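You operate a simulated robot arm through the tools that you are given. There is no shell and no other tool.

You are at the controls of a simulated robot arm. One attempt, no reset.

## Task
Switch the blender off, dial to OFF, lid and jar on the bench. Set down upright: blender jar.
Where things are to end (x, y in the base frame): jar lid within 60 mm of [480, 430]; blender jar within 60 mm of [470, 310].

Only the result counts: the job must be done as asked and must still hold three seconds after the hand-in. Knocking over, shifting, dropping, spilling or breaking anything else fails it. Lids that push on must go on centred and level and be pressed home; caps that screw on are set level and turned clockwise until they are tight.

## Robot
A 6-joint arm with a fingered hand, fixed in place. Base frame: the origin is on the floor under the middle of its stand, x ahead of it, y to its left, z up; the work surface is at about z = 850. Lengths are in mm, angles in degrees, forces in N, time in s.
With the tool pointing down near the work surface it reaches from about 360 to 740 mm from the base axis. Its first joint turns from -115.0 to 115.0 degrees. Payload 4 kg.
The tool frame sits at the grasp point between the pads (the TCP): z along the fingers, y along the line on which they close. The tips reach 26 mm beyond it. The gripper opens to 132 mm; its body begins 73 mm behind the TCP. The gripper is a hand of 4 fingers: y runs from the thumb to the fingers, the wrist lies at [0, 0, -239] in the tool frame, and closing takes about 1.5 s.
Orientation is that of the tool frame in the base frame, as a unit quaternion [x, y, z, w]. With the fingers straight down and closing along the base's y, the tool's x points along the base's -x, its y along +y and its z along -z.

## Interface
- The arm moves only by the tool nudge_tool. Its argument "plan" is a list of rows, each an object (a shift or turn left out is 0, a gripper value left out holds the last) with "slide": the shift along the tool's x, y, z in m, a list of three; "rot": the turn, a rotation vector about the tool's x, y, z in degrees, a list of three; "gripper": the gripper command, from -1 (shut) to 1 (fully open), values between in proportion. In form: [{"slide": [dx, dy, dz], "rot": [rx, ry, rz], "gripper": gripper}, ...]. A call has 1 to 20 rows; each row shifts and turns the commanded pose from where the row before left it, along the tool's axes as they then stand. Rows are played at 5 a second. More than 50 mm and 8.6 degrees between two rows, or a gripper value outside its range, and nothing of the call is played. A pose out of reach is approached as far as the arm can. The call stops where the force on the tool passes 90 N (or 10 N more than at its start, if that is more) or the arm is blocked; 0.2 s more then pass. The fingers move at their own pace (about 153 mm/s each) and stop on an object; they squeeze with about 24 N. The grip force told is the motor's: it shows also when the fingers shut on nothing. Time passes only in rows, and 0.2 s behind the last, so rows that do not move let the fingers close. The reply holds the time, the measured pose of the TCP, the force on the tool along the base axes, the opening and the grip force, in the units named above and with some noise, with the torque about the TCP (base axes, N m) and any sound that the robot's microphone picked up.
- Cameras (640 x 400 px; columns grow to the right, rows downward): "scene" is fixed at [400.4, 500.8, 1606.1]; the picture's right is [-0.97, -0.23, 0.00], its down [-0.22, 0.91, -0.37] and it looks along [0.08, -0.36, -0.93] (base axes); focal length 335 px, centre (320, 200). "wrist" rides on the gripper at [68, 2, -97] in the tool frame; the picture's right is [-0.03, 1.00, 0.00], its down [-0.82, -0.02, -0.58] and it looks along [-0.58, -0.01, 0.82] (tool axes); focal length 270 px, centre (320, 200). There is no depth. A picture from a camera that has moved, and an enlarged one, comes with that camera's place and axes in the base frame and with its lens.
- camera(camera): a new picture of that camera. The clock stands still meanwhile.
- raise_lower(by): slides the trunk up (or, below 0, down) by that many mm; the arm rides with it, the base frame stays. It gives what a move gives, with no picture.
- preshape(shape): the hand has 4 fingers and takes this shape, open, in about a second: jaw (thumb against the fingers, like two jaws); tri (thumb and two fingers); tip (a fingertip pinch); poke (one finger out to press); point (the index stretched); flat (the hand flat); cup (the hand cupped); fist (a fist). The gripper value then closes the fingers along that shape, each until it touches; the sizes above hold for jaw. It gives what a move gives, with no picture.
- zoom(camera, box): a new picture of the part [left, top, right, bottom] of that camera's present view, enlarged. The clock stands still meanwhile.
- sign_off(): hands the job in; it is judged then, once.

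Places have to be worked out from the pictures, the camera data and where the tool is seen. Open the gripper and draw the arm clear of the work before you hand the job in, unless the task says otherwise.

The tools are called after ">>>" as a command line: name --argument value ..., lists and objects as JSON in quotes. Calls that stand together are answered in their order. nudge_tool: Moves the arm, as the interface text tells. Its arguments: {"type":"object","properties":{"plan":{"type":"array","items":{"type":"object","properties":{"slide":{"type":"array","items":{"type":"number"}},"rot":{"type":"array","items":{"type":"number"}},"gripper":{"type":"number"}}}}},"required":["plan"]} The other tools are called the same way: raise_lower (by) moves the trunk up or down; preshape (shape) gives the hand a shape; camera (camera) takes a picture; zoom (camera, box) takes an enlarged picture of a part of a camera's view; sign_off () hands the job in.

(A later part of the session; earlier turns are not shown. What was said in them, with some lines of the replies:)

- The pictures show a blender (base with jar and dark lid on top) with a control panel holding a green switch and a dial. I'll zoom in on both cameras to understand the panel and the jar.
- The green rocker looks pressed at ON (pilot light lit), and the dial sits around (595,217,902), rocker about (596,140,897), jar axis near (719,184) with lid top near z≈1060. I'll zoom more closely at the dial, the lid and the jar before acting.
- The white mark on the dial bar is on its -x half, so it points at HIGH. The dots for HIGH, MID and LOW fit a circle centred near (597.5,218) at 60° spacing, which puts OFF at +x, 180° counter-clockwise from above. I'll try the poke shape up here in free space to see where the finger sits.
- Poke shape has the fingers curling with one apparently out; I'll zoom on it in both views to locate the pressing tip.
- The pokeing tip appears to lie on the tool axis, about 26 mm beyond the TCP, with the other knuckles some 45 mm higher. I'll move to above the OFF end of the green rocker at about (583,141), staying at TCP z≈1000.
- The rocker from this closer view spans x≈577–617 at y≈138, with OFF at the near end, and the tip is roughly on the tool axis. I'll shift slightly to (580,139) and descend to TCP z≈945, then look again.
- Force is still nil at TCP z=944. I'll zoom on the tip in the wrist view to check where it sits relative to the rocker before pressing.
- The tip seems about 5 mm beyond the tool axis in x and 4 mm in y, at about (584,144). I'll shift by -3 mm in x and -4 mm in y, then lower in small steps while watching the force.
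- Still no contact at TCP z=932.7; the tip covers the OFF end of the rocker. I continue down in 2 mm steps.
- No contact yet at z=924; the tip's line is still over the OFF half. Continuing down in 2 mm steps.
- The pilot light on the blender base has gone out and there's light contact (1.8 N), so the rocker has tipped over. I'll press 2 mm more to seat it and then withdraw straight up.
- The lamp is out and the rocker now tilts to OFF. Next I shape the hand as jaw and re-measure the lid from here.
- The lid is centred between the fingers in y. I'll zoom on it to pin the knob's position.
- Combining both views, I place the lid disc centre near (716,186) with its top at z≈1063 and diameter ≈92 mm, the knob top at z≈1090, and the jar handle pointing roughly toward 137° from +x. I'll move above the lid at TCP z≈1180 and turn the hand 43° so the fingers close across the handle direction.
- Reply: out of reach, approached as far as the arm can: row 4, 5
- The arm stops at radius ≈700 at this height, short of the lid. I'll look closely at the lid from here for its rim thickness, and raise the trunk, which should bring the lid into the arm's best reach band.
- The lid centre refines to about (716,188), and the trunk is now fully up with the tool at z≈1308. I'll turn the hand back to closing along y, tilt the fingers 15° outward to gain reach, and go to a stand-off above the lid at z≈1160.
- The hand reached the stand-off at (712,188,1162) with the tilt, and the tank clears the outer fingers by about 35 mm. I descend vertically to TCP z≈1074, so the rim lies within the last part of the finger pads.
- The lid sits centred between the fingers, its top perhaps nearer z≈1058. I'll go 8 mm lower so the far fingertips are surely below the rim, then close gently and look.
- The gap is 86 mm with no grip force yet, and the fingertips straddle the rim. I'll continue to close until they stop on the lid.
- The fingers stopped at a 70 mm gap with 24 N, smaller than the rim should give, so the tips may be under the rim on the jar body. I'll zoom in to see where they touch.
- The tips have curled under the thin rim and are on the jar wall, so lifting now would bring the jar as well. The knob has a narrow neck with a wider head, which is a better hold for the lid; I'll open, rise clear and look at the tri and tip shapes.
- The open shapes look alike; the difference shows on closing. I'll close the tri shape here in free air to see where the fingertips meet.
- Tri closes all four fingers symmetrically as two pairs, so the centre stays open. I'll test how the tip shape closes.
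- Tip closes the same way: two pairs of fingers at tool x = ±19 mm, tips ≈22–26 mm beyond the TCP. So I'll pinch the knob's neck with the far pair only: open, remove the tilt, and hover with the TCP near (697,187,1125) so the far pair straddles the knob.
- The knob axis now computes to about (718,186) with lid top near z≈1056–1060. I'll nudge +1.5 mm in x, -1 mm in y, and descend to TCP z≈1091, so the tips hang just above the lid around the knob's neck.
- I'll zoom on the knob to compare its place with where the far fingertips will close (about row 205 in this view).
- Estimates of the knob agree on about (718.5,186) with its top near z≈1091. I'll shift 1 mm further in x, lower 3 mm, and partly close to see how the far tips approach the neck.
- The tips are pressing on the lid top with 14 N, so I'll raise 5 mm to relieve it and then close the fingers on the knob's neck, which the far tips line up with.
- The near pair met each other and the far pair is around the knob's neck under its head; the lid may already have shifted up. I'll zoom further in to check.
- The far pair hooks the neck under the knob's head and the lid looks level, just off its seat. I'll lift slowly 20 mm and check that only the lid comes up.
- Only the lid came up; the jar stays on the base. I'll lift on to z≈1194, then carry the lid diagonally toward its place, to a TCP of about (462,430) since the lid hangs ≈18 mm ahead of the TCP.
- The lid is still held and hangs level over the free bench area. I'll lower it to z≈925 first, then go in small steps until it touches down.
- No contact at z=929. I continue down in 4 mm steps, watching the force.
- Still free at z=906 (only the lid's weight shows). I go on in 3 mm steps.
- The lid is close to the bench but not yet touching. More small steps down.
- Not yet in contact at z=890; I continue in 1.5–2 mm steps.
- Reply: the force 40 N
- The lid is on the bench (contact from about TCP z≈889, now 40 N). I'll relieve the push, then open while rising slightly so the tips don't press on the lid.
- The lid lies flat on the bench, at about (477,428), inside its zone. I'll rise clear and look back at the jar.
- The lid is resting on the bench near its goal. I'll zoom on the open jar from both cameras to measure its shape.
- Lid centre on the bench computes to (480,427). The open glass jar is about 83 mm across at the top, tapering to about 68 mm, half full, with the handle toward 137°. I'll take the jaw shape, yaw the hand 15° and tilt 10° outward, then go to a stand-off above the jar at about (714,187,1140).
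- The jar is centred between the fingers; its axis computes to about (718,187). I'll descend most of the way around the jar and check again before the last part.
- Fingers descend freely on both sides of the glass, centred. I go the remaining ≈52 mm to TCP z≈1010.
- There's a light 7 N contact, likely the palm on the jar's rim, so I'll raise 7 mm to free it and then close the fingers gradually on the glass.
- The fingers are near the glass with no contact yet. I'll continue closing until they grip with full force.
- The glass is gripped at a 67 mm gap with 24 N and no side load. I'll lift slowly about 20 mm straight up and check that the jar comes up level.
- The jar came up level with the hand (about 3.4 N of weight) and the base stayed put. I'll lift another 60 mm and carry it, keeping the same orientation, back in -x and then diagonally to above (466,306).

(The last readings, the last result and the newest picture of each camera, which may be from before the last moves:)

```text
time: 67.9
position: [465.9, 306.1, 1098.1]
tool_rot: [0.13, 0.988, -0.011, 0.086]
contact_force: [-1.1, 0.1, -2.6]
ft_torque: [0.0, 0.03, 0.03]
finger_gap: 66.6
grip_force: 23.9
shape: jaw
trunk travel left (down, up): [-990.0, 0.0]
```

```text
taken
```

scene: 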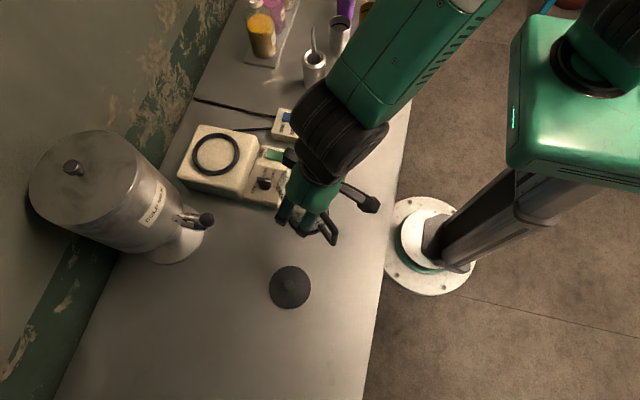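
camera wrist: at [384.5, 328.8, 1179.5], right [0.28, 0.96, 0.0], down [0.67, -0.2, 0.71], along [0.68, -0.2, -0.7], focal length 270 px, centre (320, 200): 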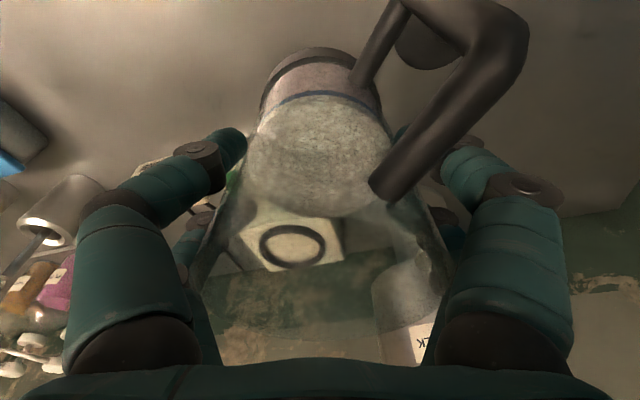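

The jar is held upright over its place, with the lid untouched nearby. I'll lower to z≈1000, then creep down till the bottom touches the bench.

>>> nudge_tool --plan '[{"slide": [0.0034, 0, 0.0193]}, {"slide": [0.0034, 0, 0.0193]}, {"slide": [0.0034, 0, 0.0193]}, {"slide": [0.0034, 0, 0.0193]}, {"slide": [0.0026, 0, 0.0148]}, {"slide": [0.0012, 0, 0.0069]}, {}]'

>>> zoom --camera "scene" --box '[230, 140, 390, 320]'

>>> camera --camera "wrist"

```text
time: 69.5
position: [465.6, 306.5, 996.8]
tool_rot: [0.13, 0.988, -0.012, 0.086]
contact_force: [0.0, 0.1, -3.7]
ft_torque: [-0.01, 0.03, 0.0]
finger_gap: 66.6
grip_force: 24.1
shape: jaw
trunk travel left (down, up): [-990.0, 0.0]
```

```text
2.22 times, centred on (310, 230) of scene
camera zoom: at [400.4, 500.8, 1606.1], right [-0.97, -0.23, 0.0], down [-0.22, 0.91, -0.37], along [0.08, -0.36, -0.93], focal length 744 px, centre (342, 133)
```

zoom: 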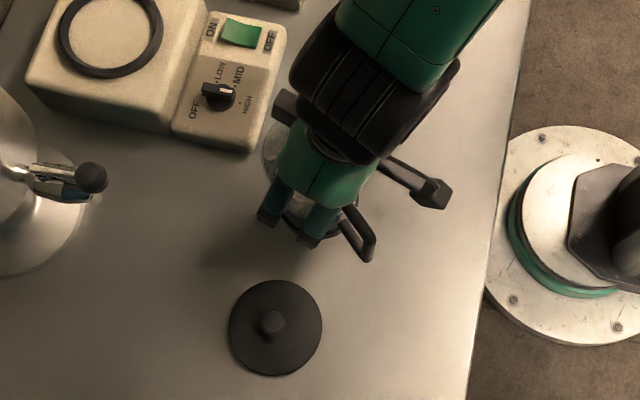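

```text
taken
camera wrist: at [385.0, 328.9, 1078.7], right [0.28, 0.96, 0.0], down [0.67, -0.2, 0.71], along [0.68, -0.2, -0.7], focal length 270 px, centre (320, 200)
```

wrist: 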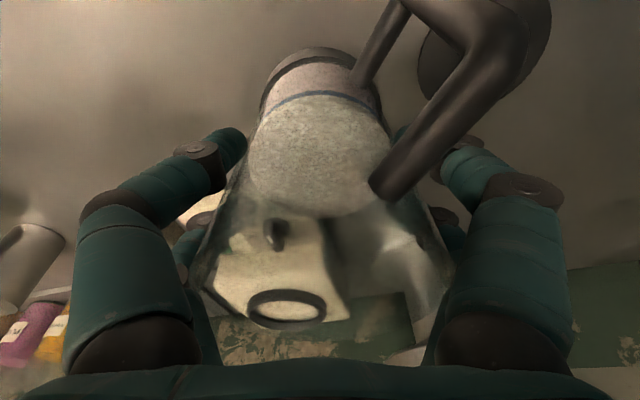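

Still free at z≈997. Continuing down in 5 mm steps.

>>> nudge_tool --plan '[{"slide": [0.0009, 0, 0.0049]}, {"slide": [0.0009, 0, 0.0049]}, {"slide": [0.0009, 0, 0.0049]}, {"slide": [0.0009, 0, 0.0049]}, {}]'

>>> camera --camera "wrist"

```text
time: 70.7
position: [464.1, 305.5, 976.8]
tool_rot: [0.131, 0.988, -0.011, 0.087]
contact_force: [-0.4, -0.1, -3.2]
ft_torque: [0.0, 0.0, -0.03]
finger_gap: 66.4
grip_force: 23.4
shape: jaw
trunk travel left (down, up): [-990.0, 0.0]
```

```text
taken
camera wrist: at [384.7, 329.1, 1059.0], right [0.28, 0.96, 0.0], down [0.67, -0.2, 0.71], along [0.68, -0.2, -0.7], focal length 270 px, centre (320, 200)
```

wrist: 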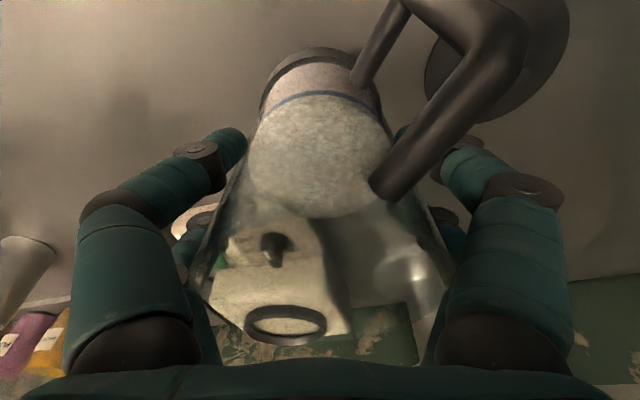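

Still free at z≈977. I continue with 3–4 mm steps, checking the vertical force.

>>> nudge_tool --plan '[{"slide": [0.0007, 0, 0.0039]}, {"slide": [0.0007, 0, 0.0039]}, {"slide": [0.0005, 0, 0.003]}, {}]'

>>> nudge_tool --plan '[{"slide": [0.0005, 0, 0.003]}, {"slide": [0.0005, 0, 0.003]}, {}]'

```text
time: 71.7
position: [464.9, 304.8, 966.0]
tool_rot: [0.129, 0.988, -0.011, 0.086]
contact_force: [-0.5, -0.6, -3.8]
ft_torque: [0.01, -0.02, 0.02]
finger_gap: 66.6
grip_force: 24.2
shape: jaw
trunk travel left (down, up): [-990.0, 0.0]
```

```text
time: 72.5
position: [466.1, 305.3, 959.8]
tool_rot: [0.13, 0.988, -0.011, 0.087]
contact_force: [-0.1, -0.7, -4.1]
ft_torque: [-0.04, -0.02, 0.03]
finger_gap: 66.3
grip_force: 23.9
shape: jaw
trunk travel left (down, up): [-990.0, 0.0]
```

Still hanging free at z≈960 (−4 N is the jar's weight). More 2–3 mm steps.

>>> nudge_tool --plan '[{"slide": [0.0005, 0, 0.003]}, {"slide": [0.0005, 0, 0.003]}, {}]'

>>> nudge_tool --plan '[{"slide": [0.0004, 0, 0.002]}, {"slide": [0.0004, 0, 0.002]}, {}]'

>>> camera --camera "wrist"

```text
time: 73.3
position: [464.8, 305.8, 953.1]
tool_rot: [0.131, 0.987, -0.012, 0.087]
contact_force: [0.7, -0.3, -3.2]
ft_torque: [0.0, -0.01, 0.01]
finger_gap: 66.5
grip_force: 24.1
shape: jaw
trunk travel left (down, up): [-990.0, 0.0]
```

```text
time: 74.1
position: [466.5, 306.5, 949.7]
tool_rot: [0.13, 0.988, -0.012, 0.087]
contact_force: [-0.4, 0.1, -2.6]
ft_torque: [0.01, -0.01, 0.01]
finger_gap: 66.5
grip_force: 24.2
shape: jaw
trunk travel left (down, up): [-990.0, 0.0]
```

```text
taken
camera wrist: at [384.9, 329.1, 1032.0], right [0.28, 0.96, 0.0], down [0.67, -0.2, 0.71], along [0.68, -0.2, -0.7], focal length 270 px, centre (320, 200)
```

wrist: 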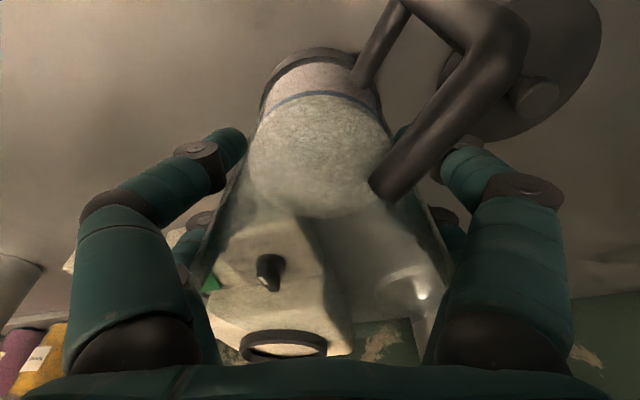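

By the picture the jar's bottom is within a few mm of the bench. I continue in 2 mm steps.

>>> nudge_tool --plan '[{"slide": [0.0004, 0, 0.002]}, {"slide": [0.0004, 0, 0.002]}, {}]'

>>> nudge_tool --plan '[{"slide": [0.0003, 0, 0.0015]}, {"slide": [0.0003, 0, 0.0015]}, {}]'

```text
time: 74.9
position: [465.5, 306.2, 946.6]
tool_rot: [0.13, 0.988, -0.011, 0.086]
contact_force: [0.0, 0.4, -4.0]
ft_torque: [0.0, 0.0, -0.01]
finger_gap: 66.9
grip_force: 24.0
shape: jaw
trunk travel left (down, up): [-990.0, 0.0]
```

```text
time: 75.7
position: [465.5, 305.7, 942.4]
tool_rot: [0.129, 0.988, -0.012, 0.086]
contact_force: [0.1, 0.3, -3.8]
ft_torque: [-0.01, 0.0, 0.0]
finger_gap: 66.6
grip_force: 24.1
shape: jaw
trunk travel left (down, up): [-990.0, 0.0]
```

Still −3.8 N at z≈942, so not yet touching. Further small steps.

>>> nudge_tool --plan '[{"slide": [0.0003, 0, 0.0015]}, {"slide": [0.0003, 0, 0.0015]}, {}]'

>>> nudge_tool --plan '[{"slide": [0.0003, 0, 0.0015]}, {"slide": [0.0003, 0, 0.0015]}, {}]'

>>> camera --camera "wrist"

>>> zoom --camera "scene" --box '[230, 140, 390, 320]'

```text
time: 76.5
position: [466.4, 305.4, 941.9]
tool_rot: [0.129, 0.988, -0.009, 0.088]
contact_force: [5.1, -1.0, 19.2]
ft_torque: [-0.19, 0.04, -0.02]
finger_gap: 66.0
grip_force: 24.3
shape: jaw
trunk travel left (down, up): [-990.0, 0.0]
```

```text
time: 77.3
position: [464.0, 304.7, 940.6]
tool_rot: [0.131, 0.987, -0.009, 0.09]
contact_force: [7.9, -2.9, 43.2]
ft_torque: [-0.3, -0.04, -0.01]
finger_gap: 65.7
grip_force: 23.8
shape: jaw
trunk travel left (down, up): [-990.0, 0.0]
```

```text
taken
camera wrist: at [384.3, 327.9, 1022.5], right [0.28, 0.96, 0.01], down [0.67, -0.21, 0.71], along [0.69, -0.19, -0.7], focal length 270 px, centre (320, 200)
```

wrist: 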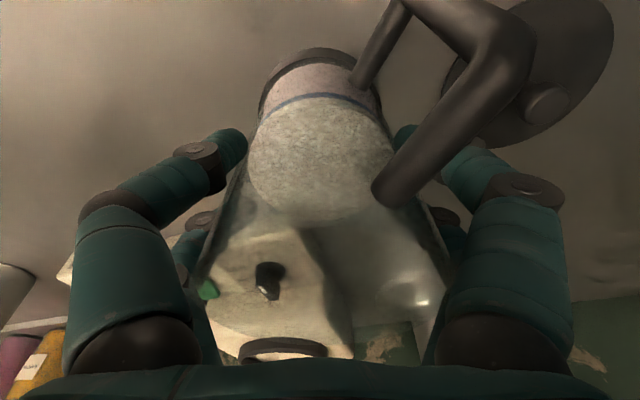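

```text
2.22 times, centred on (310, 230) of scene
camera zoom: at [400.4, 500.8, 1606.1], right [-0.97, -0.23, 0.0], down [-0.22, 0.91, -0.37], along [0.08, -0.36, -0.93], focal length 744 px, centre (342, 133)
```

zoom: 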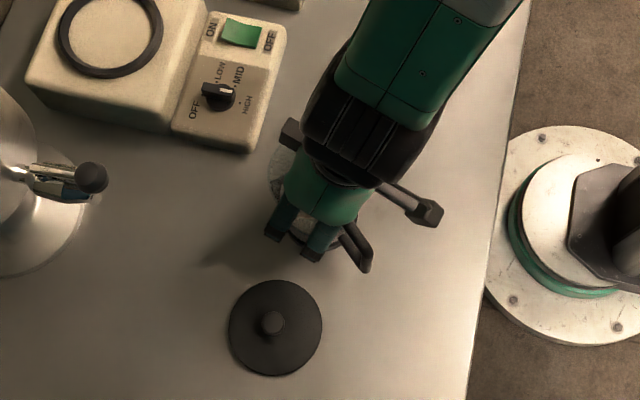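

The bottom is down (contact at about z≈941, now 43 N). I'll ease back up 4.5 mm to take off the load, then open the fingers gradually.

>>> nudge_tool --plan '[{"slide": [-0.0005, 0, -0.003]}, {"slide": [-0.0003, 0, -0.0014]}, {}]'

```text
time: 78.1
position: [462.8, 304.7, 942.2]
tool_rot: [0.129, 0.988, -0.011, 0.086]
contact_force: [3.7, 0.7, 20.5]
ft_torque: [0.1, -0.13, -0.02]
finger_gap: 66.0
grip_force: 24.1
shape: jaw
trunk travel left (down, up): [-990.0, 0.0]
```

Still 20 N upward; I'll ease up another 2 mm so the jar stands without load.

>>> nudge_tool --plan '[{"slide": [-0.0003, 0, -0.0015]}, {}]'

```text
time: 78.7
position: [464.3, 303.9, 941.4]
tool_rot: [0.131, 0.988, -0.013, 0.086]
contact_force: [-0.1, 2.6, 5.2]
ft_torque: [0.17, -0.04, 0.01]
finger_gap: 66.3
grip_force: 24.0
shape: jaw
trunk travel left (down, up): [-990.0, 0.0]
```

Only 5 N remains, so the jar is standing on the bench. I'll open the fingers gradually.

>>> nudge_tool --plan '[{"gripper": 0.03}, {"gripper": 0.08}, {"gripper": 0.15}, {"gripper": 0.3}, {"gripper": 0.6}, {"gripper": 1.0}, {}, {}]'

>>> camera --camera "wrist"

>>> zoom --camera "scene" --box '[230, 140, 390, 320]'

```text
time: 80.5
position: [465.0, 306.1, 942.3]
tool_rot: [0.129, 0.988, -0.011, 0.086]
contact_force: [1.0, 0.1, 0.6]
ft_torque: [0.01, 0.01, 0.04]
finger_gap: 131.8
grip_force: 0.0
shape: jaw
trunk travel left (down, up): [-990.0, 0.0]
```

```text
taken
camera wrist: at [384.4, 328.5, 1025.1], right [0.28, 0.96, 0.0], down [0.67, -0.2, 0.71], along [0.68, -0.2, -0.7], focal length 270 px, centre (320, 200)
```

wrist: 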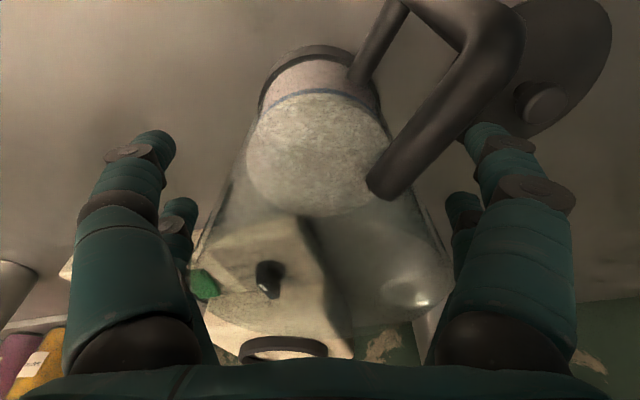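

```text
2.22 times, centred on (310, 230) of scene
camera zoom: at [400.4, 500.8, 1606.1], right [-0.97, -0.23, 0.0], down [-0.22, 0.91, -0.37], along [0.08, -0.36, -0.93], focal length 744 px, centre (342, 133)
```

zoom: 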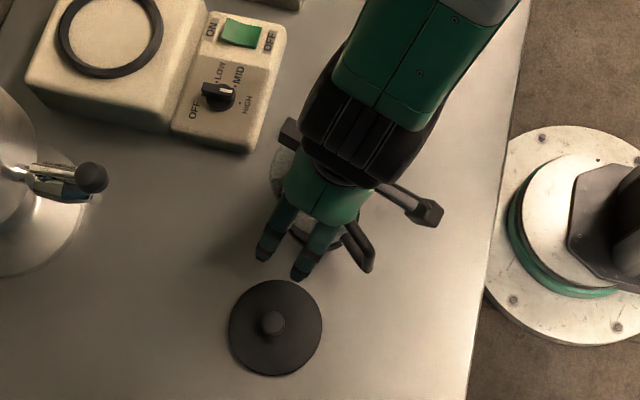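

The jar stands on its own with the fingers open. I'll rise straight up clear of it.

>>> nudge_tool --plan '[{"slide": [-0.0017, 0, -0.0098]}, {"slide": [-0.0035, 0, -0.0197]}, {"slide": [-0.0052, 0, -0.0295]}, {"slide": [-0.0069, 0, -0.0394]}, {"slide": [-0.0069, 0, -0.0394]}, {"slide": [-0.0069, 0, -0.0394]}, {}]'

>>> camera --camera "wrist"

>>> camera --camera "scene"

```text
time: 82.1
position: [465.1, 306.4, 1123.0]
tool_rot: [0.13, 0.988, -0.011, 0.086]
contact_force: [-0.3, -0.3, 0.1]
ft_torque: [-0.02, 0.02, 0.01]
finger_gap: 131.8
grip_force: 0.1
shape: jaw
trunk travel left (down, up): [-990.0, 0.0]
```

```text
taken
camera wrist: at [384.2, 329.4, 1204.9], right [0.28, 0.96, 0.0], down [0.67, -0.2, 0.71], along [0.68, -0.2, -0.7], focal length 270 px, centre (320, 200)
```

wrist: 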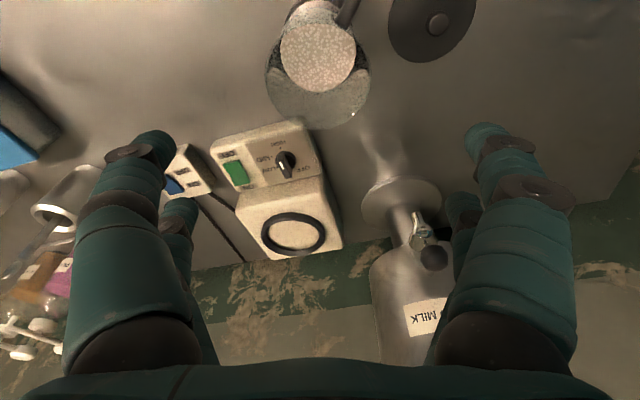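

```text
taken
```

scene: 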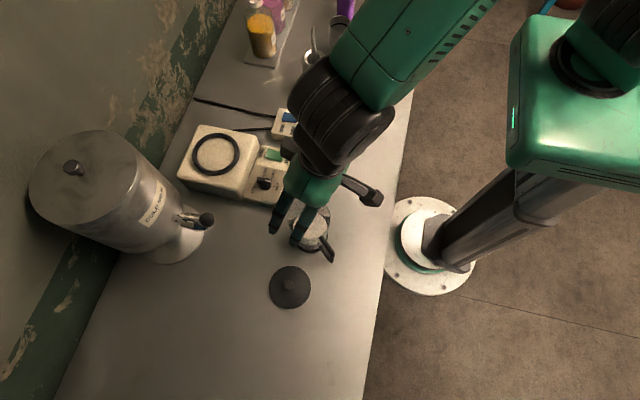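

The jar stands upright near (467,306) and the lid is undisturbed. For the dial I'll push its bar round with the poke finger, since closing the jaws along x would run into the blender block; first I level the hand, take the poke shape and view the dial from close by.

>>> preshape --shape "poke"

>>> nudge_tool --plan '[{"rot": [0, 5, 0]}, {"rot": [0, 5, 0]}, {"rot": [0, 0, -7.5]}, {"rot": [0, 0, -7.5]}, {"slide": [-0.02, -0.0253, 0]}, {"slide": [-0.02, -0.0253, 0]}, {"slide": [-0.02, -0.0253, 0]}, {"slide": [-0.02, -0.0253, 0]}, {"slide": [0, 0, 0.031]}, {"slide": [0, 0, 0.031]}, {"slide": [0, 0, 0.031]}, {}]'

>>> camera --camera "wrist"

>>> camera --camera "scene"

```text
time: 83.0
position: [465.7, 306.4, 1121.9]
tool_rot: [0.13, 0.988, -0.012, 0.086]
contact_force: [0.8, -0.5, 0.6]
ft_torque: [-0.02, -0.03, -0.02]
finger_gap: 0.2
grip_force: 0.0
shape: poke
trunk travel left (down, up): [-990.0, 0.0]
```

```text
time: 85.6
position: [545.2, 205.3, 1030.2]
tool_rot: [0.0, 1.0, 0.0, 0.001]
contact_force: [0.3, 0.0, 0.9]
ft_torque: [0.01, 0.01, -0.01]
finger_gap: 0.0
grip_force: 0.0
shape: poke
trunk travel left (down, up): [-990.0, 0.0]
```

```text
taken
camera wrist: at [476.6, 206.3, 1125.2], right [0.03, 1.0, 0.0], down [0.82, -0.02, 0.58], along [0.58, -0.01, -0.82], focal length 270 px, centre (320, 200)
```

wrist: 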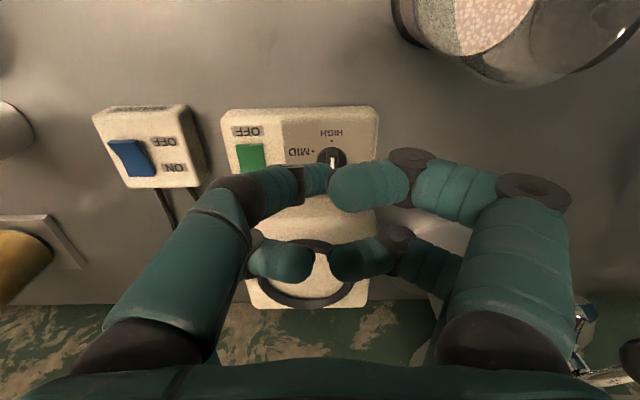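

```text
taken
```

scene: 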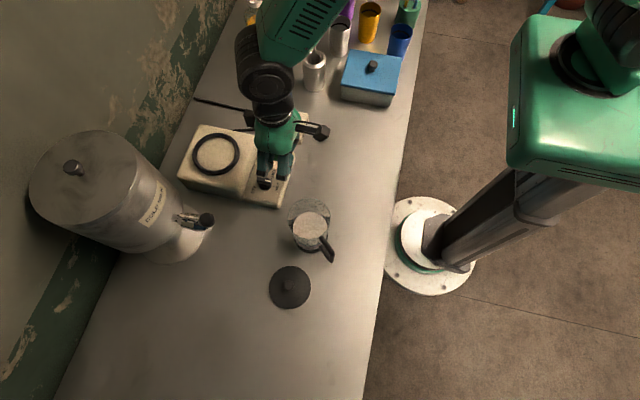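

The jar stands upright on the bench in the scene view. I'll zoom in on the dial and panel.

>>> zoom --camera "wrist" --box '[270, 110, 390, 190]'

>>> zoom --camera "scene" --box '[235, 130, 305, 210]'

>>> zoom --camera "scene" --box '[265, 180, 365, 280]'

```text
5.00 times, centred on (330, 150) of wrist
camera zoom: at [476.6, 206.3, 1125.2], right [0.03, 1.0, 0.0], down [0.82, -0.02, 0.58], along [0.58, -0.01, -0.82], focal length 1351 px, centre (270, 450)
```

zoom: 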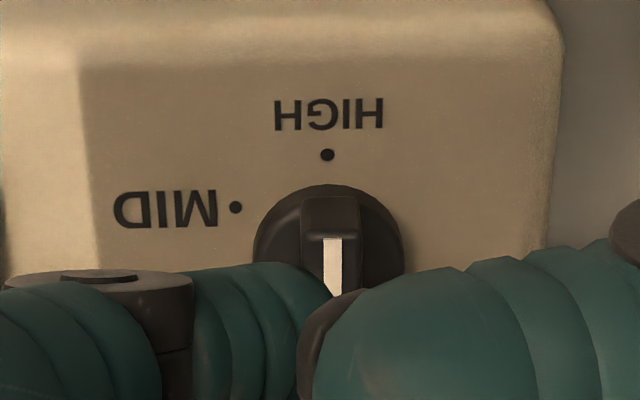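

```text
5.00 times, centred on (270, 170) of scene
camera zoom: at [400.4, 500.8, 1606.1], right [-0.97, -0.23, 0.0], down [-0.22, 0.91, -0.37], along [0.08, -0.36, -0.93], focal length 1675 px, centre (570, 350)
```

zoom: 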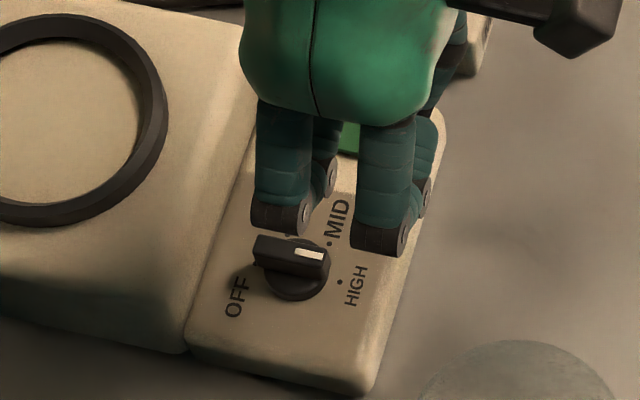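

```text
4.00 times, centred on (315, 230) of scene
camera zoom: at [400.4, 500.8, 1606.1], right [-0.97, -0.23, 0.0], down [-0.22, 0.91, -0.37], along [0.08, -0.36, -0.93], focal length 1340 px, centre (340, 80)
```

zoom: 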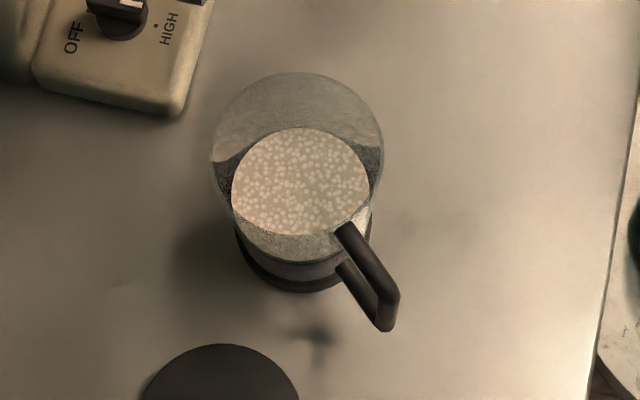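

The dial's centre measures about (598,217), with the bar ±16 mm long from z≈896 to 911 on a small skirt. To turn it counter-clockwise I'll push the tail end of the bar (its +x end) from the -y side; I move the poke tip above (610,192) first and check.

>>> nudge_tool --plan '[{"slide": [-0.0217, -0.0045, 0.0233]}, {"slide": [-0.0217, -0.0045, 0.0233]}, {"slide": [-0.0217, -0.0046, 0.0233]}, {}]'

>>> camera --camera "wrist"

>>> zoom --camera "scene" --box '[235, 130, 305, 210]'

```text
time: 86.6
position: [609.1, 191.5, 959.9]
tool_rot: [0.0, 1.0, 0.0, 0.002]
contact_force: [0.6, -0.6, -0.2]
ft_torque: [0.02, 0.0, 0.0]
finger_gap: 0.0
grip_force: 0.1
shape: poke
trunk travel left (down, up): [-990.0, 0.0]
```

```text
taken
camera wrist: at [541.4, 192.7, 1055.9], right [0.02, 1.0, 0.0], down [0.82, -0.02, 0.58], along [0.58, -0.01, -0.82], focal length 270 px, centre (320, 200)
```

wrist: 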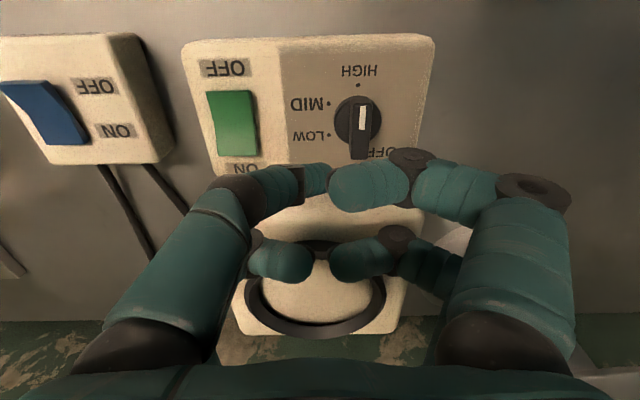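

```text
5.00 times, centred on (270, 170) of scene
camera zoom: at [400.4, 500.8, 1606.1], right [-0.97, -0.23, 0.0], down [-0.22, 0.91, -0.37], along [0.08, -0.36, -0.93], focal length 1675 px, centre (570, 350)
```

zoom: 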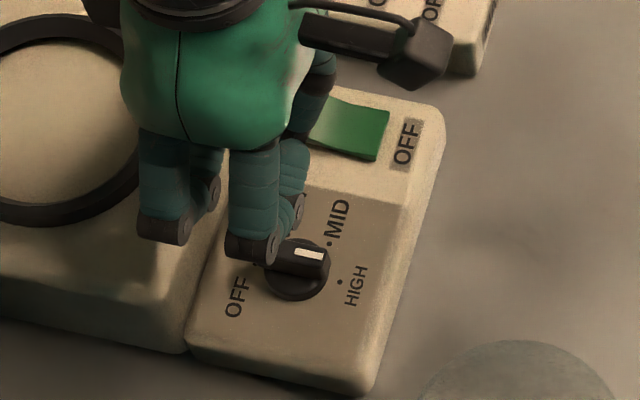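

The dial is in clear view. I'll zoom to refine the bar's position relative to the poke tip.

>>> zoom --camera "wrist" --box '[280, 50, 440, 210]'

```text
2.50 times, centred on (360, 130) of wrist
camera zoom: at [541.4, 192.7, 1055.9], right [0.02, 1.0, 0.0], down [0.82, -0.02, 0.58], along [0.58, -0.01, -0.82], focal length 676 px, centre (220, 375)
```

zoom: 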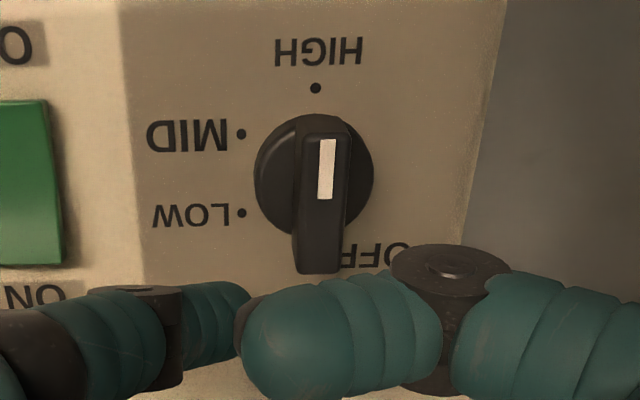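

The dial centre refines to about (598.5,216), so the tip at about (610,192) is 9 mm clear of the bar's side. I lower to TCP z≈925 so the tip stands beside the bar just above the panel skirt.

>>> nudge_tool --plan '[{"slide": [0, 0, 0.012]}, {"slide": [0, 0, 0.012]}, {"slide": [0, 0, 0.007]}, {"slide": [0, 0, 0.004]}, {}]'

>>> camera --camera "wrist"

>>> zoom --camera "scene" --box '[235, 130, 305, 210]'

```text
time: 87.8
position: [610.0, 191.0, 926.0]
tool_rot: [0.0, 1.0, 0.001, 0.0]
contact_force: [0.1, -0.3, 0.1]
ft_torque: [0.02, -0.05, 0.03]
finger_gap: 0.0
grip_force: 0.1
shape: poke
trunk travel left (down, up): [-990.0, 0.0]
```

```text
taken
camera wrist: at [541.4, 192.5, 1020.6], right [0.03, 1.0, 0.0], down [0.82, -0.02, 0.58], along [0.58, -0.01, -0.82], focal length 270 px, centre (320, 200)
```

wrist: 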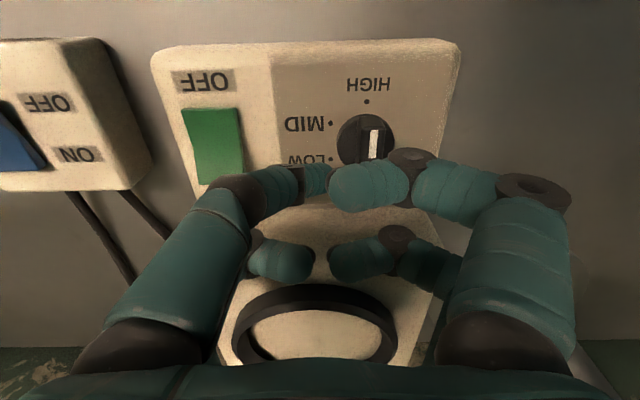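

```text
5.00 times, centred on (270, 170) of scene
camera zoom: at [400.4, 500.8, 1606.1], right [-0.97, -0.23, 0.0], down [-0.22, 0.91, -0.37], along [0.08, -0.36, -0.93], focal length 1675 px, centre (570, 350)
```

zoom: 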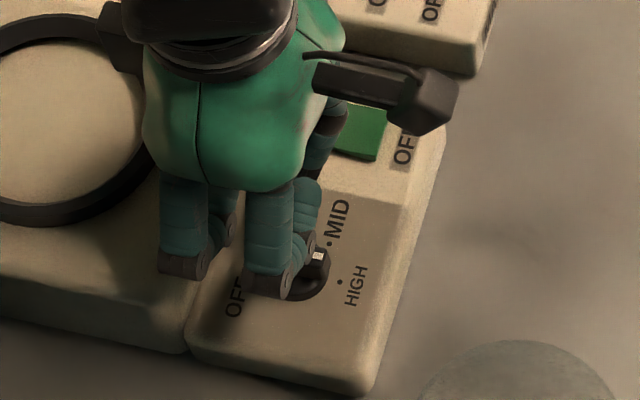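

No contact at z=926. I'll now move to the bar's tail and push it along its arc for the first ≈30°.

>>> nudge_tool --plan '[{"slide": [-0.0003, 0.005, 0.001]}, {"slide": [-0.0002, 0.005, 0]}, {"slide": [-0.0017, 0.0018, 0]}, {"slide": [-0.0016, 0.0019, 0]}, {"slide": [-0.0012, 0.0022, 0]}, {"slide": [-0.0011, 0.0023, 0]}, {}]'

>>> zoom --camera "wrist" --box '[280, 50, 440, 210]'

>>> zoom --camera "scene" --box '[235, 130, 305, 210]'

```text
time: 89.4
position: [616.0, 210.3, 923.5]
tool_rot: [0.0, 1.0, 0.0, 0.0]
contact_force: [0.6, -0.5, -0.5]
ft_torque: [-0.01, 0.0, -0.04]
finger_gap: 0.0
grip_force: 0.1
shape: poke
trunk travel left (down, up): [-990.0, 0.0]
```

```text
2.50 times, centred on (360, 130) of wrist
camera zoom: at [548.1, 210.6, 1019.3], right [0.02, 1.0, 0.0], down [0.82, -0.02, 0.58], along [0.58, -0.01, -0.82], focal length 676 px, centre (220, 375)
```

zoom: 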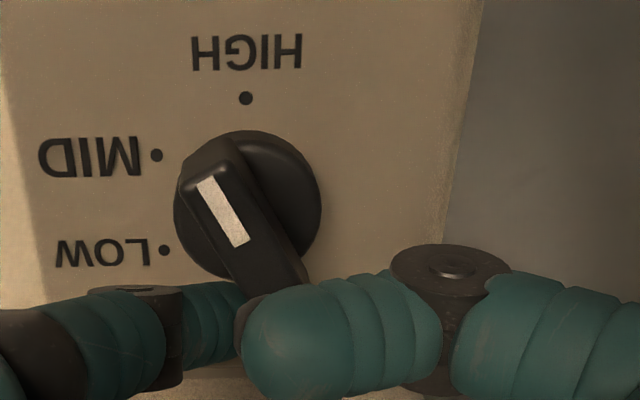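

```text
5.00 times, centred on (270, 170) of scene
camera zoom: at [400.4, 500.8, 1606.1], right [-0.97, -0.23, 0.0], down [-0.22, 0.91, -0.37], along [0.08, -0.36, -0.93], focal length 1675 px, centre (570, 350)
```

zoom: 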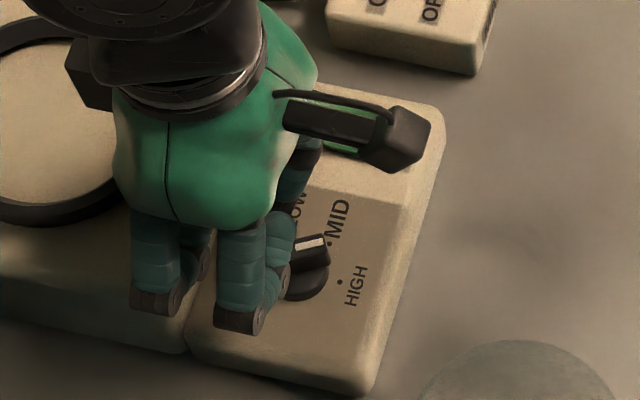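

It works: the pointer has swung about 30° toward MID with hardly any force. I'll continue along the arc by another 30–60°.

>>> nudge_tool --plan '[{"slide": [-0.0005, 0.00245, 0]}, {"slide": [-0.0005, 0.00245, 0]}, {"slide": [0.0001, 0.0025, 0]}, {"slide": [0.0002, 0.0025, 0]}, {"slide": [0.0007, 0.0024, 0]}, {"slide": [0.0009, 0.0023, 0]}, {}]'

>>> zoom --camera "wrist" --box '[240, 50, 400, 210]'

>>> zoom --camera "scene" --box '[235, 130, 305, 210]'

```text
time: 91.0
position: [616.4, 223.7, 922.7]
tool_rot: [0.0, 1.0, 0.0, -0.001]
contact_force: [-0.2, -0.9, 0.1]
ft_torque: [-0.05, 0.0, 0.01]
finger_gap: 0.2
grip_force: 0.1
shape: poke
trunk travel left (down, up): [-990.0, 0.0]
```

```text
2.50 times, centred on (320, 130) of wrist
camera zoom: at [547.2, 224.8, 1019.2], right [0.03, 1.0, 0.0], down [0.82, -0.02, 0.58], along [0.58, -0.01, -0.82], focal length 676 px, centre (320, 375)
```

zoom: 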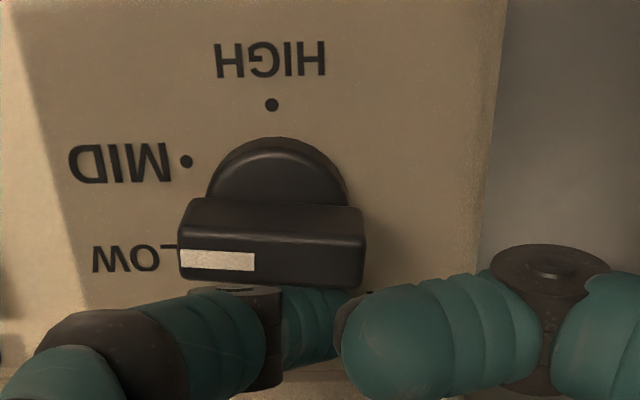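

```text
5.00 times, centred on (270, 170) of scene
camera zoom: at [400.4, 500.8, 1606.1], right [-0.97, -0.23, 0.0], down [-0.22, 0.91, -0.37], along [0.08, -0.36, -0.93], focal length 1675 px, centre (570, 350)
```

zoom: 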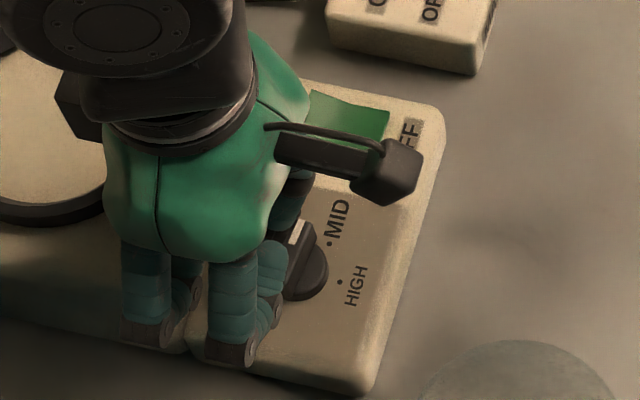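

The bar now lies along y, pointer between MID and LOW (about 87° turned). I'll carry on round the arc in -x and +y direction, checking after each part.

>>> nudge_tool --plan '[{"slide": [0.0019, 0.0031, 0]}, {"slide": [0.0024, 0.0028, 0]}, {"slide": [0.0028, 0.0023, 0]}, {"slide": [0.0032, 0.0017, 0]}, {}]'

>>> zoom --camera "wrist" --box '[200, 50, 380, 210]'

>>> zoom --camera "scene" --box '[235, 130, 305, 210]'

```text
time: 92.2
position: [603.6, 234.7, 922.6]
tool_rot: [0.0, 1.0, 0.0, 0.0]
contact_force: [1.1, 8.8, 9.2]
ft_torque: [-0.01, 0.01, -0.02]
finger_gap: 0.2
grip_force: 0.1
shape: poke
trunk travel left (down, up): [-990.0, 0.0]
```

```text
2.50 times, centred on (290, 130) of wrist
camera zoom: at [536.4, 236.1, 1019.6], right [0.02, 1.0, 0.0], down [0.81, -0.02, 0.58], along [0.58, -0.01, -0.82], focal length 676 px, centre (395, 375)
```

zoom: 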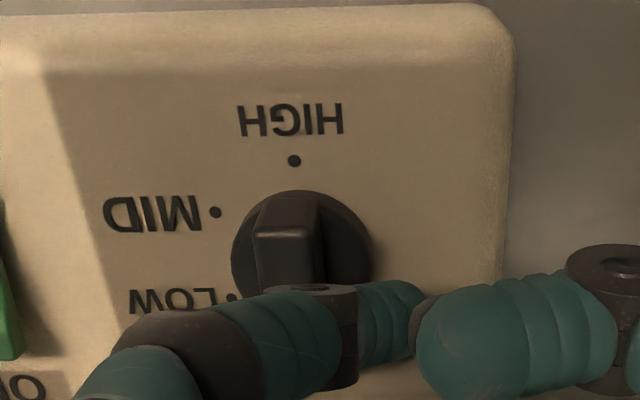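

```text
5.00 times, centred on (270, 170) of scene
camera zoom: at [400.4, 500.8, 1606.1], right [-0.97, -0.23, 0.0], down [-0.22, 0.91, -0.37], along [0.08, -0.36, -0.93], focal length 1675 px, centre (570, 350)
```

zoom: 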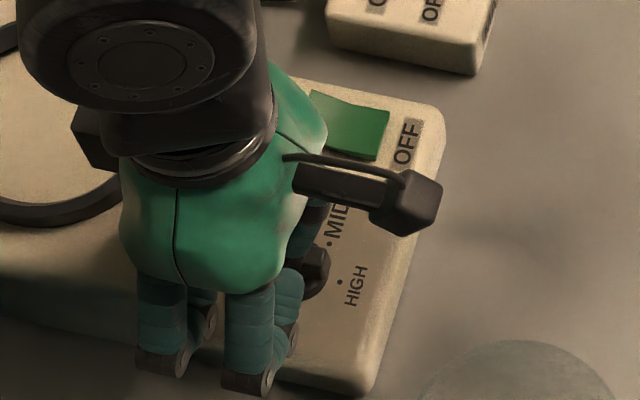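

The bar is again along x with the unmarked end toward -x, and 9 N of reaction suggests it met its stop at OFF. I'll back the finger off in +y, rise, and look.

>>> nudge_tool --plan '[{"slide": [0, 0.004, 0]}, {"slide": [0, 0.006, 0]}, {"slide": [0, 0, -0.02]}, {"slide": [0.01, 0, -0.04]}, {"slide": [0.03, -0.03, -0.03]}, {"slide": [0.03, -0.03, -0.01]}, {}]'

>>> camera --camera "wrist"

>>> zoom --camera "scene" --box '[235, 130, 305, 210]'

```text
refused: row 5 steps farther than a row can; nothing moved
```

```text
taken
camera wrist: at [536.4, 236.1, 1019.6], right [0.02, 1.0, 0.0], down [0.81, -0.02, 0.58], along [0.58, -0.01, -0.82], focal length 270 px, centre (320, 200)
```

wrist: 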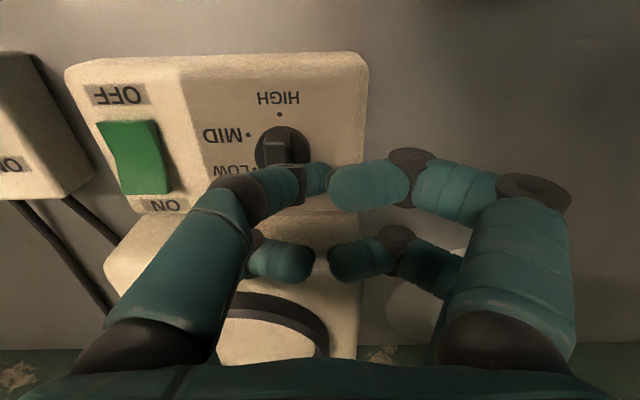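

```text
5.00 times, centred on (270, 170) of scene
camera zoom: at [400.4, 500.8, 1606.1], right [-0.97, -0.23, 0.0], down [-0.22, 0.91, -0.37], along [0.08, -0.36, -0.93], focal length 1675 px, centre (570, 350)
```

zoom: 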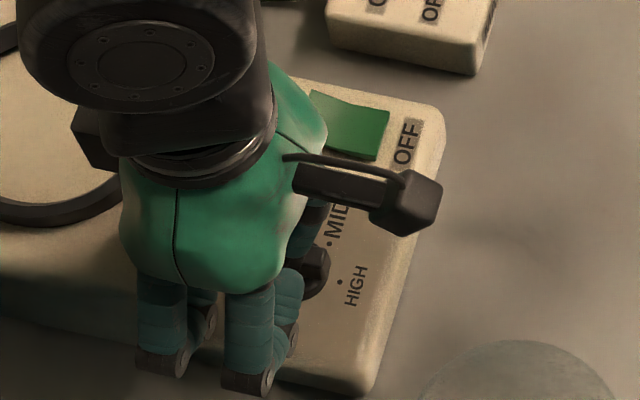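

One row was too long, so nothing moved. I'll repeat the retreat with shorter steps.

>>> nudge_tool --plan '[{"slide": [0, 0.004, 0]}, {"slide": [0, 0.006, 0]}, {"slide": [0, 0, -0.02]}, {"slide": [0.01, 0, -0.04]}, {"slide": [0.025, -0.02, -0.03]}, {"slide": [0.025, -0.02, -0.02]}, {}]'

>>> camera --camera "wrist"

>>> zoom --camera "scene" --box '[235, 130, 305, 210]'

```text
time: 93.8
position: [545.4, 204.7, 1032.9]
tool_rot: [0.0, 1.0, 0.001, 0.001]
contact_force: [-0.1, 0.4, -0.3]
ft_torque: [0.0, 0.03, -0.03]
finger_gap: 0.0
grip_force: 0.0
shape: poke
trunk travel left (down, up): [-990.0, 0.0]
```

```text
taken
camera wrist: at [476.8, 205.6, 1128.8], right [0.02, 1.0, 0.0], down [0.82, -0.02, 0.58], along [0.58, -0.01, -0.82], focal length 270 px, centre (320, 200)
```

wrist: 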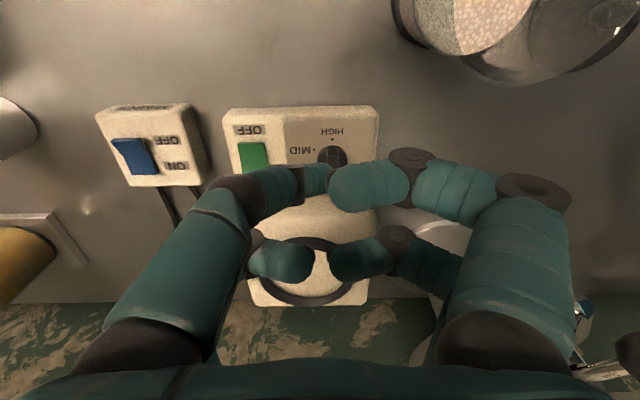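

```text
5.00 times, centred on (270, 170) of scene
camera zoom: at [400.4, 500.8, 1606.1], right [-0.97, -0.23, 0.0], down [-0.22, 0.91, -0.37], along [0.08, -0.36, -0.93], focal length 1675 px, centre (570, 350)
```

zoom: 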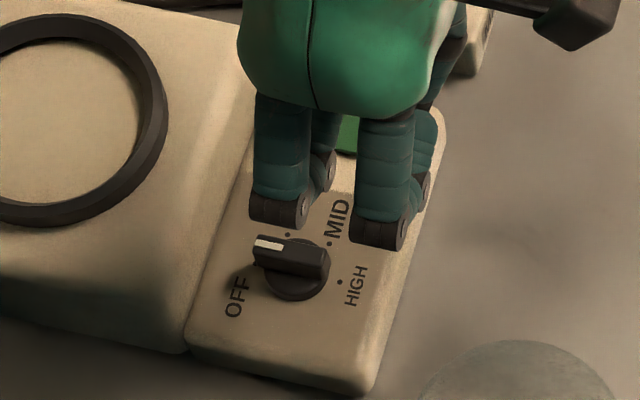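

The white mark is now at the +x end, on the OFF side. I'll draw back for an unobstructed look at the dial, switch, jar and lid.

>>> nudge_tool --plan '[{"slide": [0.02, -0.02, -0.035]}, {"slide": [0.02, -0.02, -0.035]}, {"slide": [0.02, -0.02, -0.035]}, {"slide": [0.03, -0.03, -0.01]}, {"slide": [0.03, -0.03, 0]}, {}]'

>>> preshape --shape "jaw"

>>> camera --camera "wrist"

>>> camera --camera "scene"

>>> zoom --camera "scene" --box '[235, 140, 305, 210]'

```text
time: 95.2
position: [424.0, 82.4, 1149.3]
tool_rot: [0.0, 1.0, 0.0, 0.0]
contact_force: [0.2, 0.9, 0.3]
ft_torque: [-0.02, 0.04, -0.03]
finger_gap: 0.2
grip_force: 0.1
shape: poke
trunk travel left (down, up): [-990.0, 0.0]
```

```text
time: 96.1
position: [424.3, 83.3, 1148.8]
tool_rot: [-0.001, 1.0, 0.0, 0.0]
contact_force: [0.1, -0.7, 0.1]
ft_torque: [0.01, 0.01, -0.01]
finger_gap: 131.8
grip_force: 0.0
shape: jaw
trunk travel left (down, up): [-990.0, 0.0]
```

```text
taken
camera wrist: at [355.9, 83.7, 1244.7], right [0.03, 1.0, 0.0], down [0.82, -0.02, 0.58], along [0.58, -0.01, -0.82], focal length 270 px, centre (320, 200)
```

wrist: 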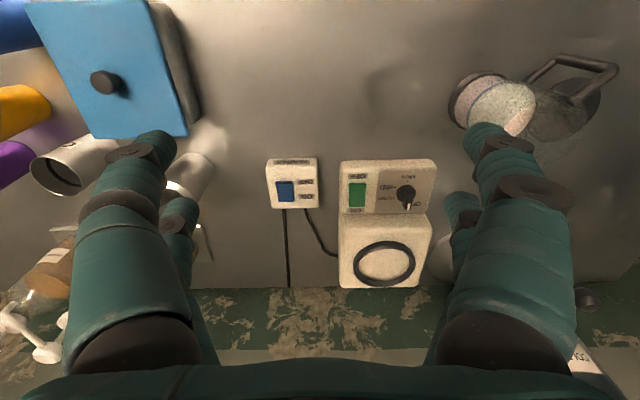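

```text
taken
```

scene: 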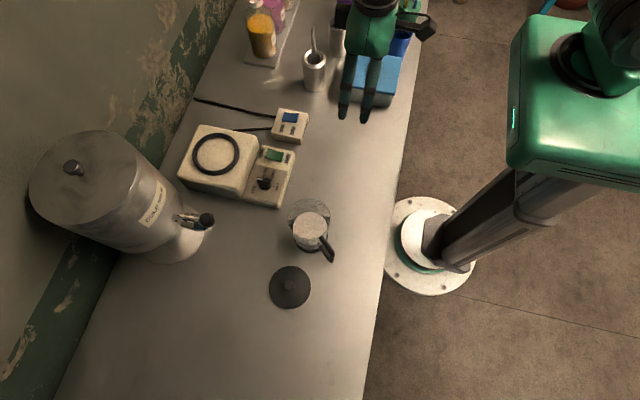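

```text
5.71 times, centred on (270, 175) of scene
camera zoom: at [400.4, 500.8, 1606.1], right [-0.97, -0.23, 0.0], down [-0.22, 0.91, -0.37], along [0.08, -0.36, -0.93], focal length 1914 px, centre (606, 343)
```

zoom: 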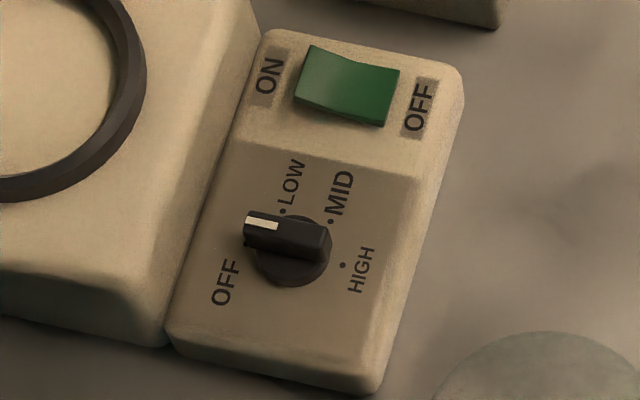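

The bar's white mark points to +x with the rocker tipped to OFF. I'll zoom tight on the dial in both views to check the pointer's angle against the OFF mark.

>>> zoom --camera "wrist" --box '[335, 155, 445, 220]'

>>> zoom --camera "scene" --box '[252, 165, 284, 197]'

>>> zoom --camera "scene" --box '[255, 180, 365, 320]'

```text
5.82 times, centred on (390, 188) of wrist
camera zoom: at [355.9, 83.7, 1244.7], right [0.03, 1.0, 0.0], down [0.82, -0.02, 0.58], along [0.58, -0.01, -0.82], focal length 1573 px, centre (-87, 273)
```

zoom: 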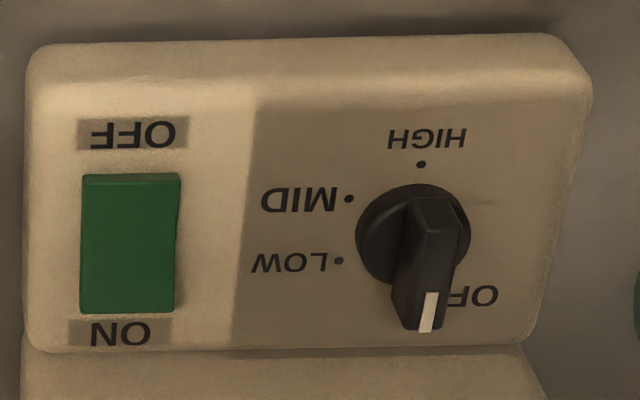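

```text
12.50 times, centred on (268, 181) of scene
camera zoom: at [400.4, 500.8, 1606.1], right [-0.97, -0.23, 0.0], down [-0.22, 0.91, -0.37], along [0.08, -0.36, -0.93], focal length 4188 px, centre (970, 438)
```

zoom: 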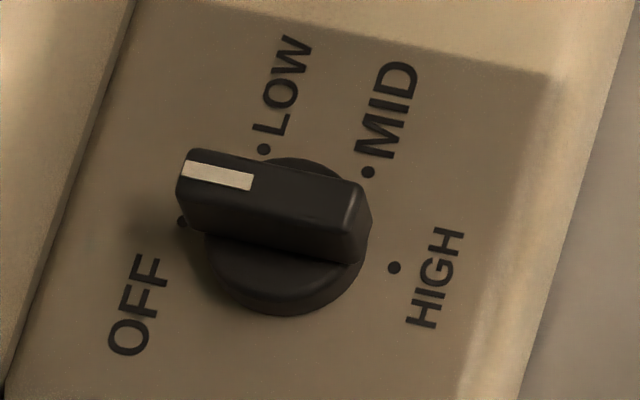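

```text
2.86 times, centred on (310, 250) of scene
camera zoom: at [400.4, 500.8, 1606.1], right [-0.97, -0.23, 0.0], down [-0.22, 0.91, -0.37], along [0.08, -0.36, -0.93], focal length 957 px, centre (349, 57)
```

zoom: 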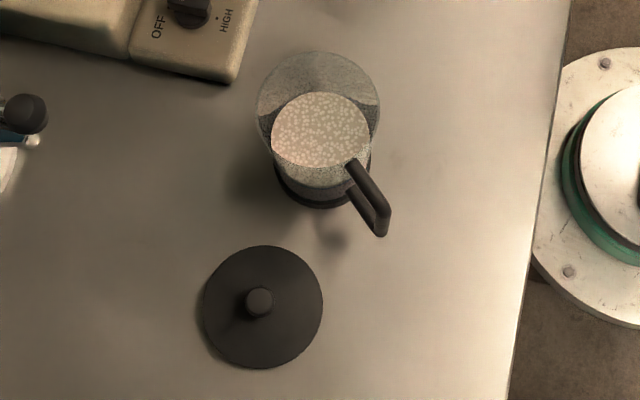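

Everything checks out. The pilot lamp is out and the rocker is at OFF. The dial's pointer lines up with the OFF dot, within a few degrees. The jar stands upright near (464,312) and the lid lies flat near (480,427). The blender, mains box and tank labels are where they were. The hand is open and clear, so I hand the job in.

>>> sign_off

```text
The job is handed in.
```

I switched the blender off, turned the dial to OFF, and set the jar and lid on the bench; the job is handed in. I haven't seen the judge's result.

| Item | End state, from the last pictures | Target |
|---|---|---|
| Green switch | Pressed to OFF; the pilot lamp went out | OFF |
| Dial | White mark on the OFF dot, within about 4° | OFF |
| Lid | Flat on the bench near (480, 427) | within 60 mm of (480, 430) |
| Jar | Upright near (464, 312), contents still in it | within 60 mm of (470, 310) |

- **Other objects:** nothing else appears to have moved. The blender's labels sit at the same picture positions as at the start.
- **Mains switch:** I left the blue mains switch alone, since the task only named the blender's own switch.
- **Arm:** the hand is open and drawn back clear at about (424, 83, 1149), with the trunk left at the top of its travel.
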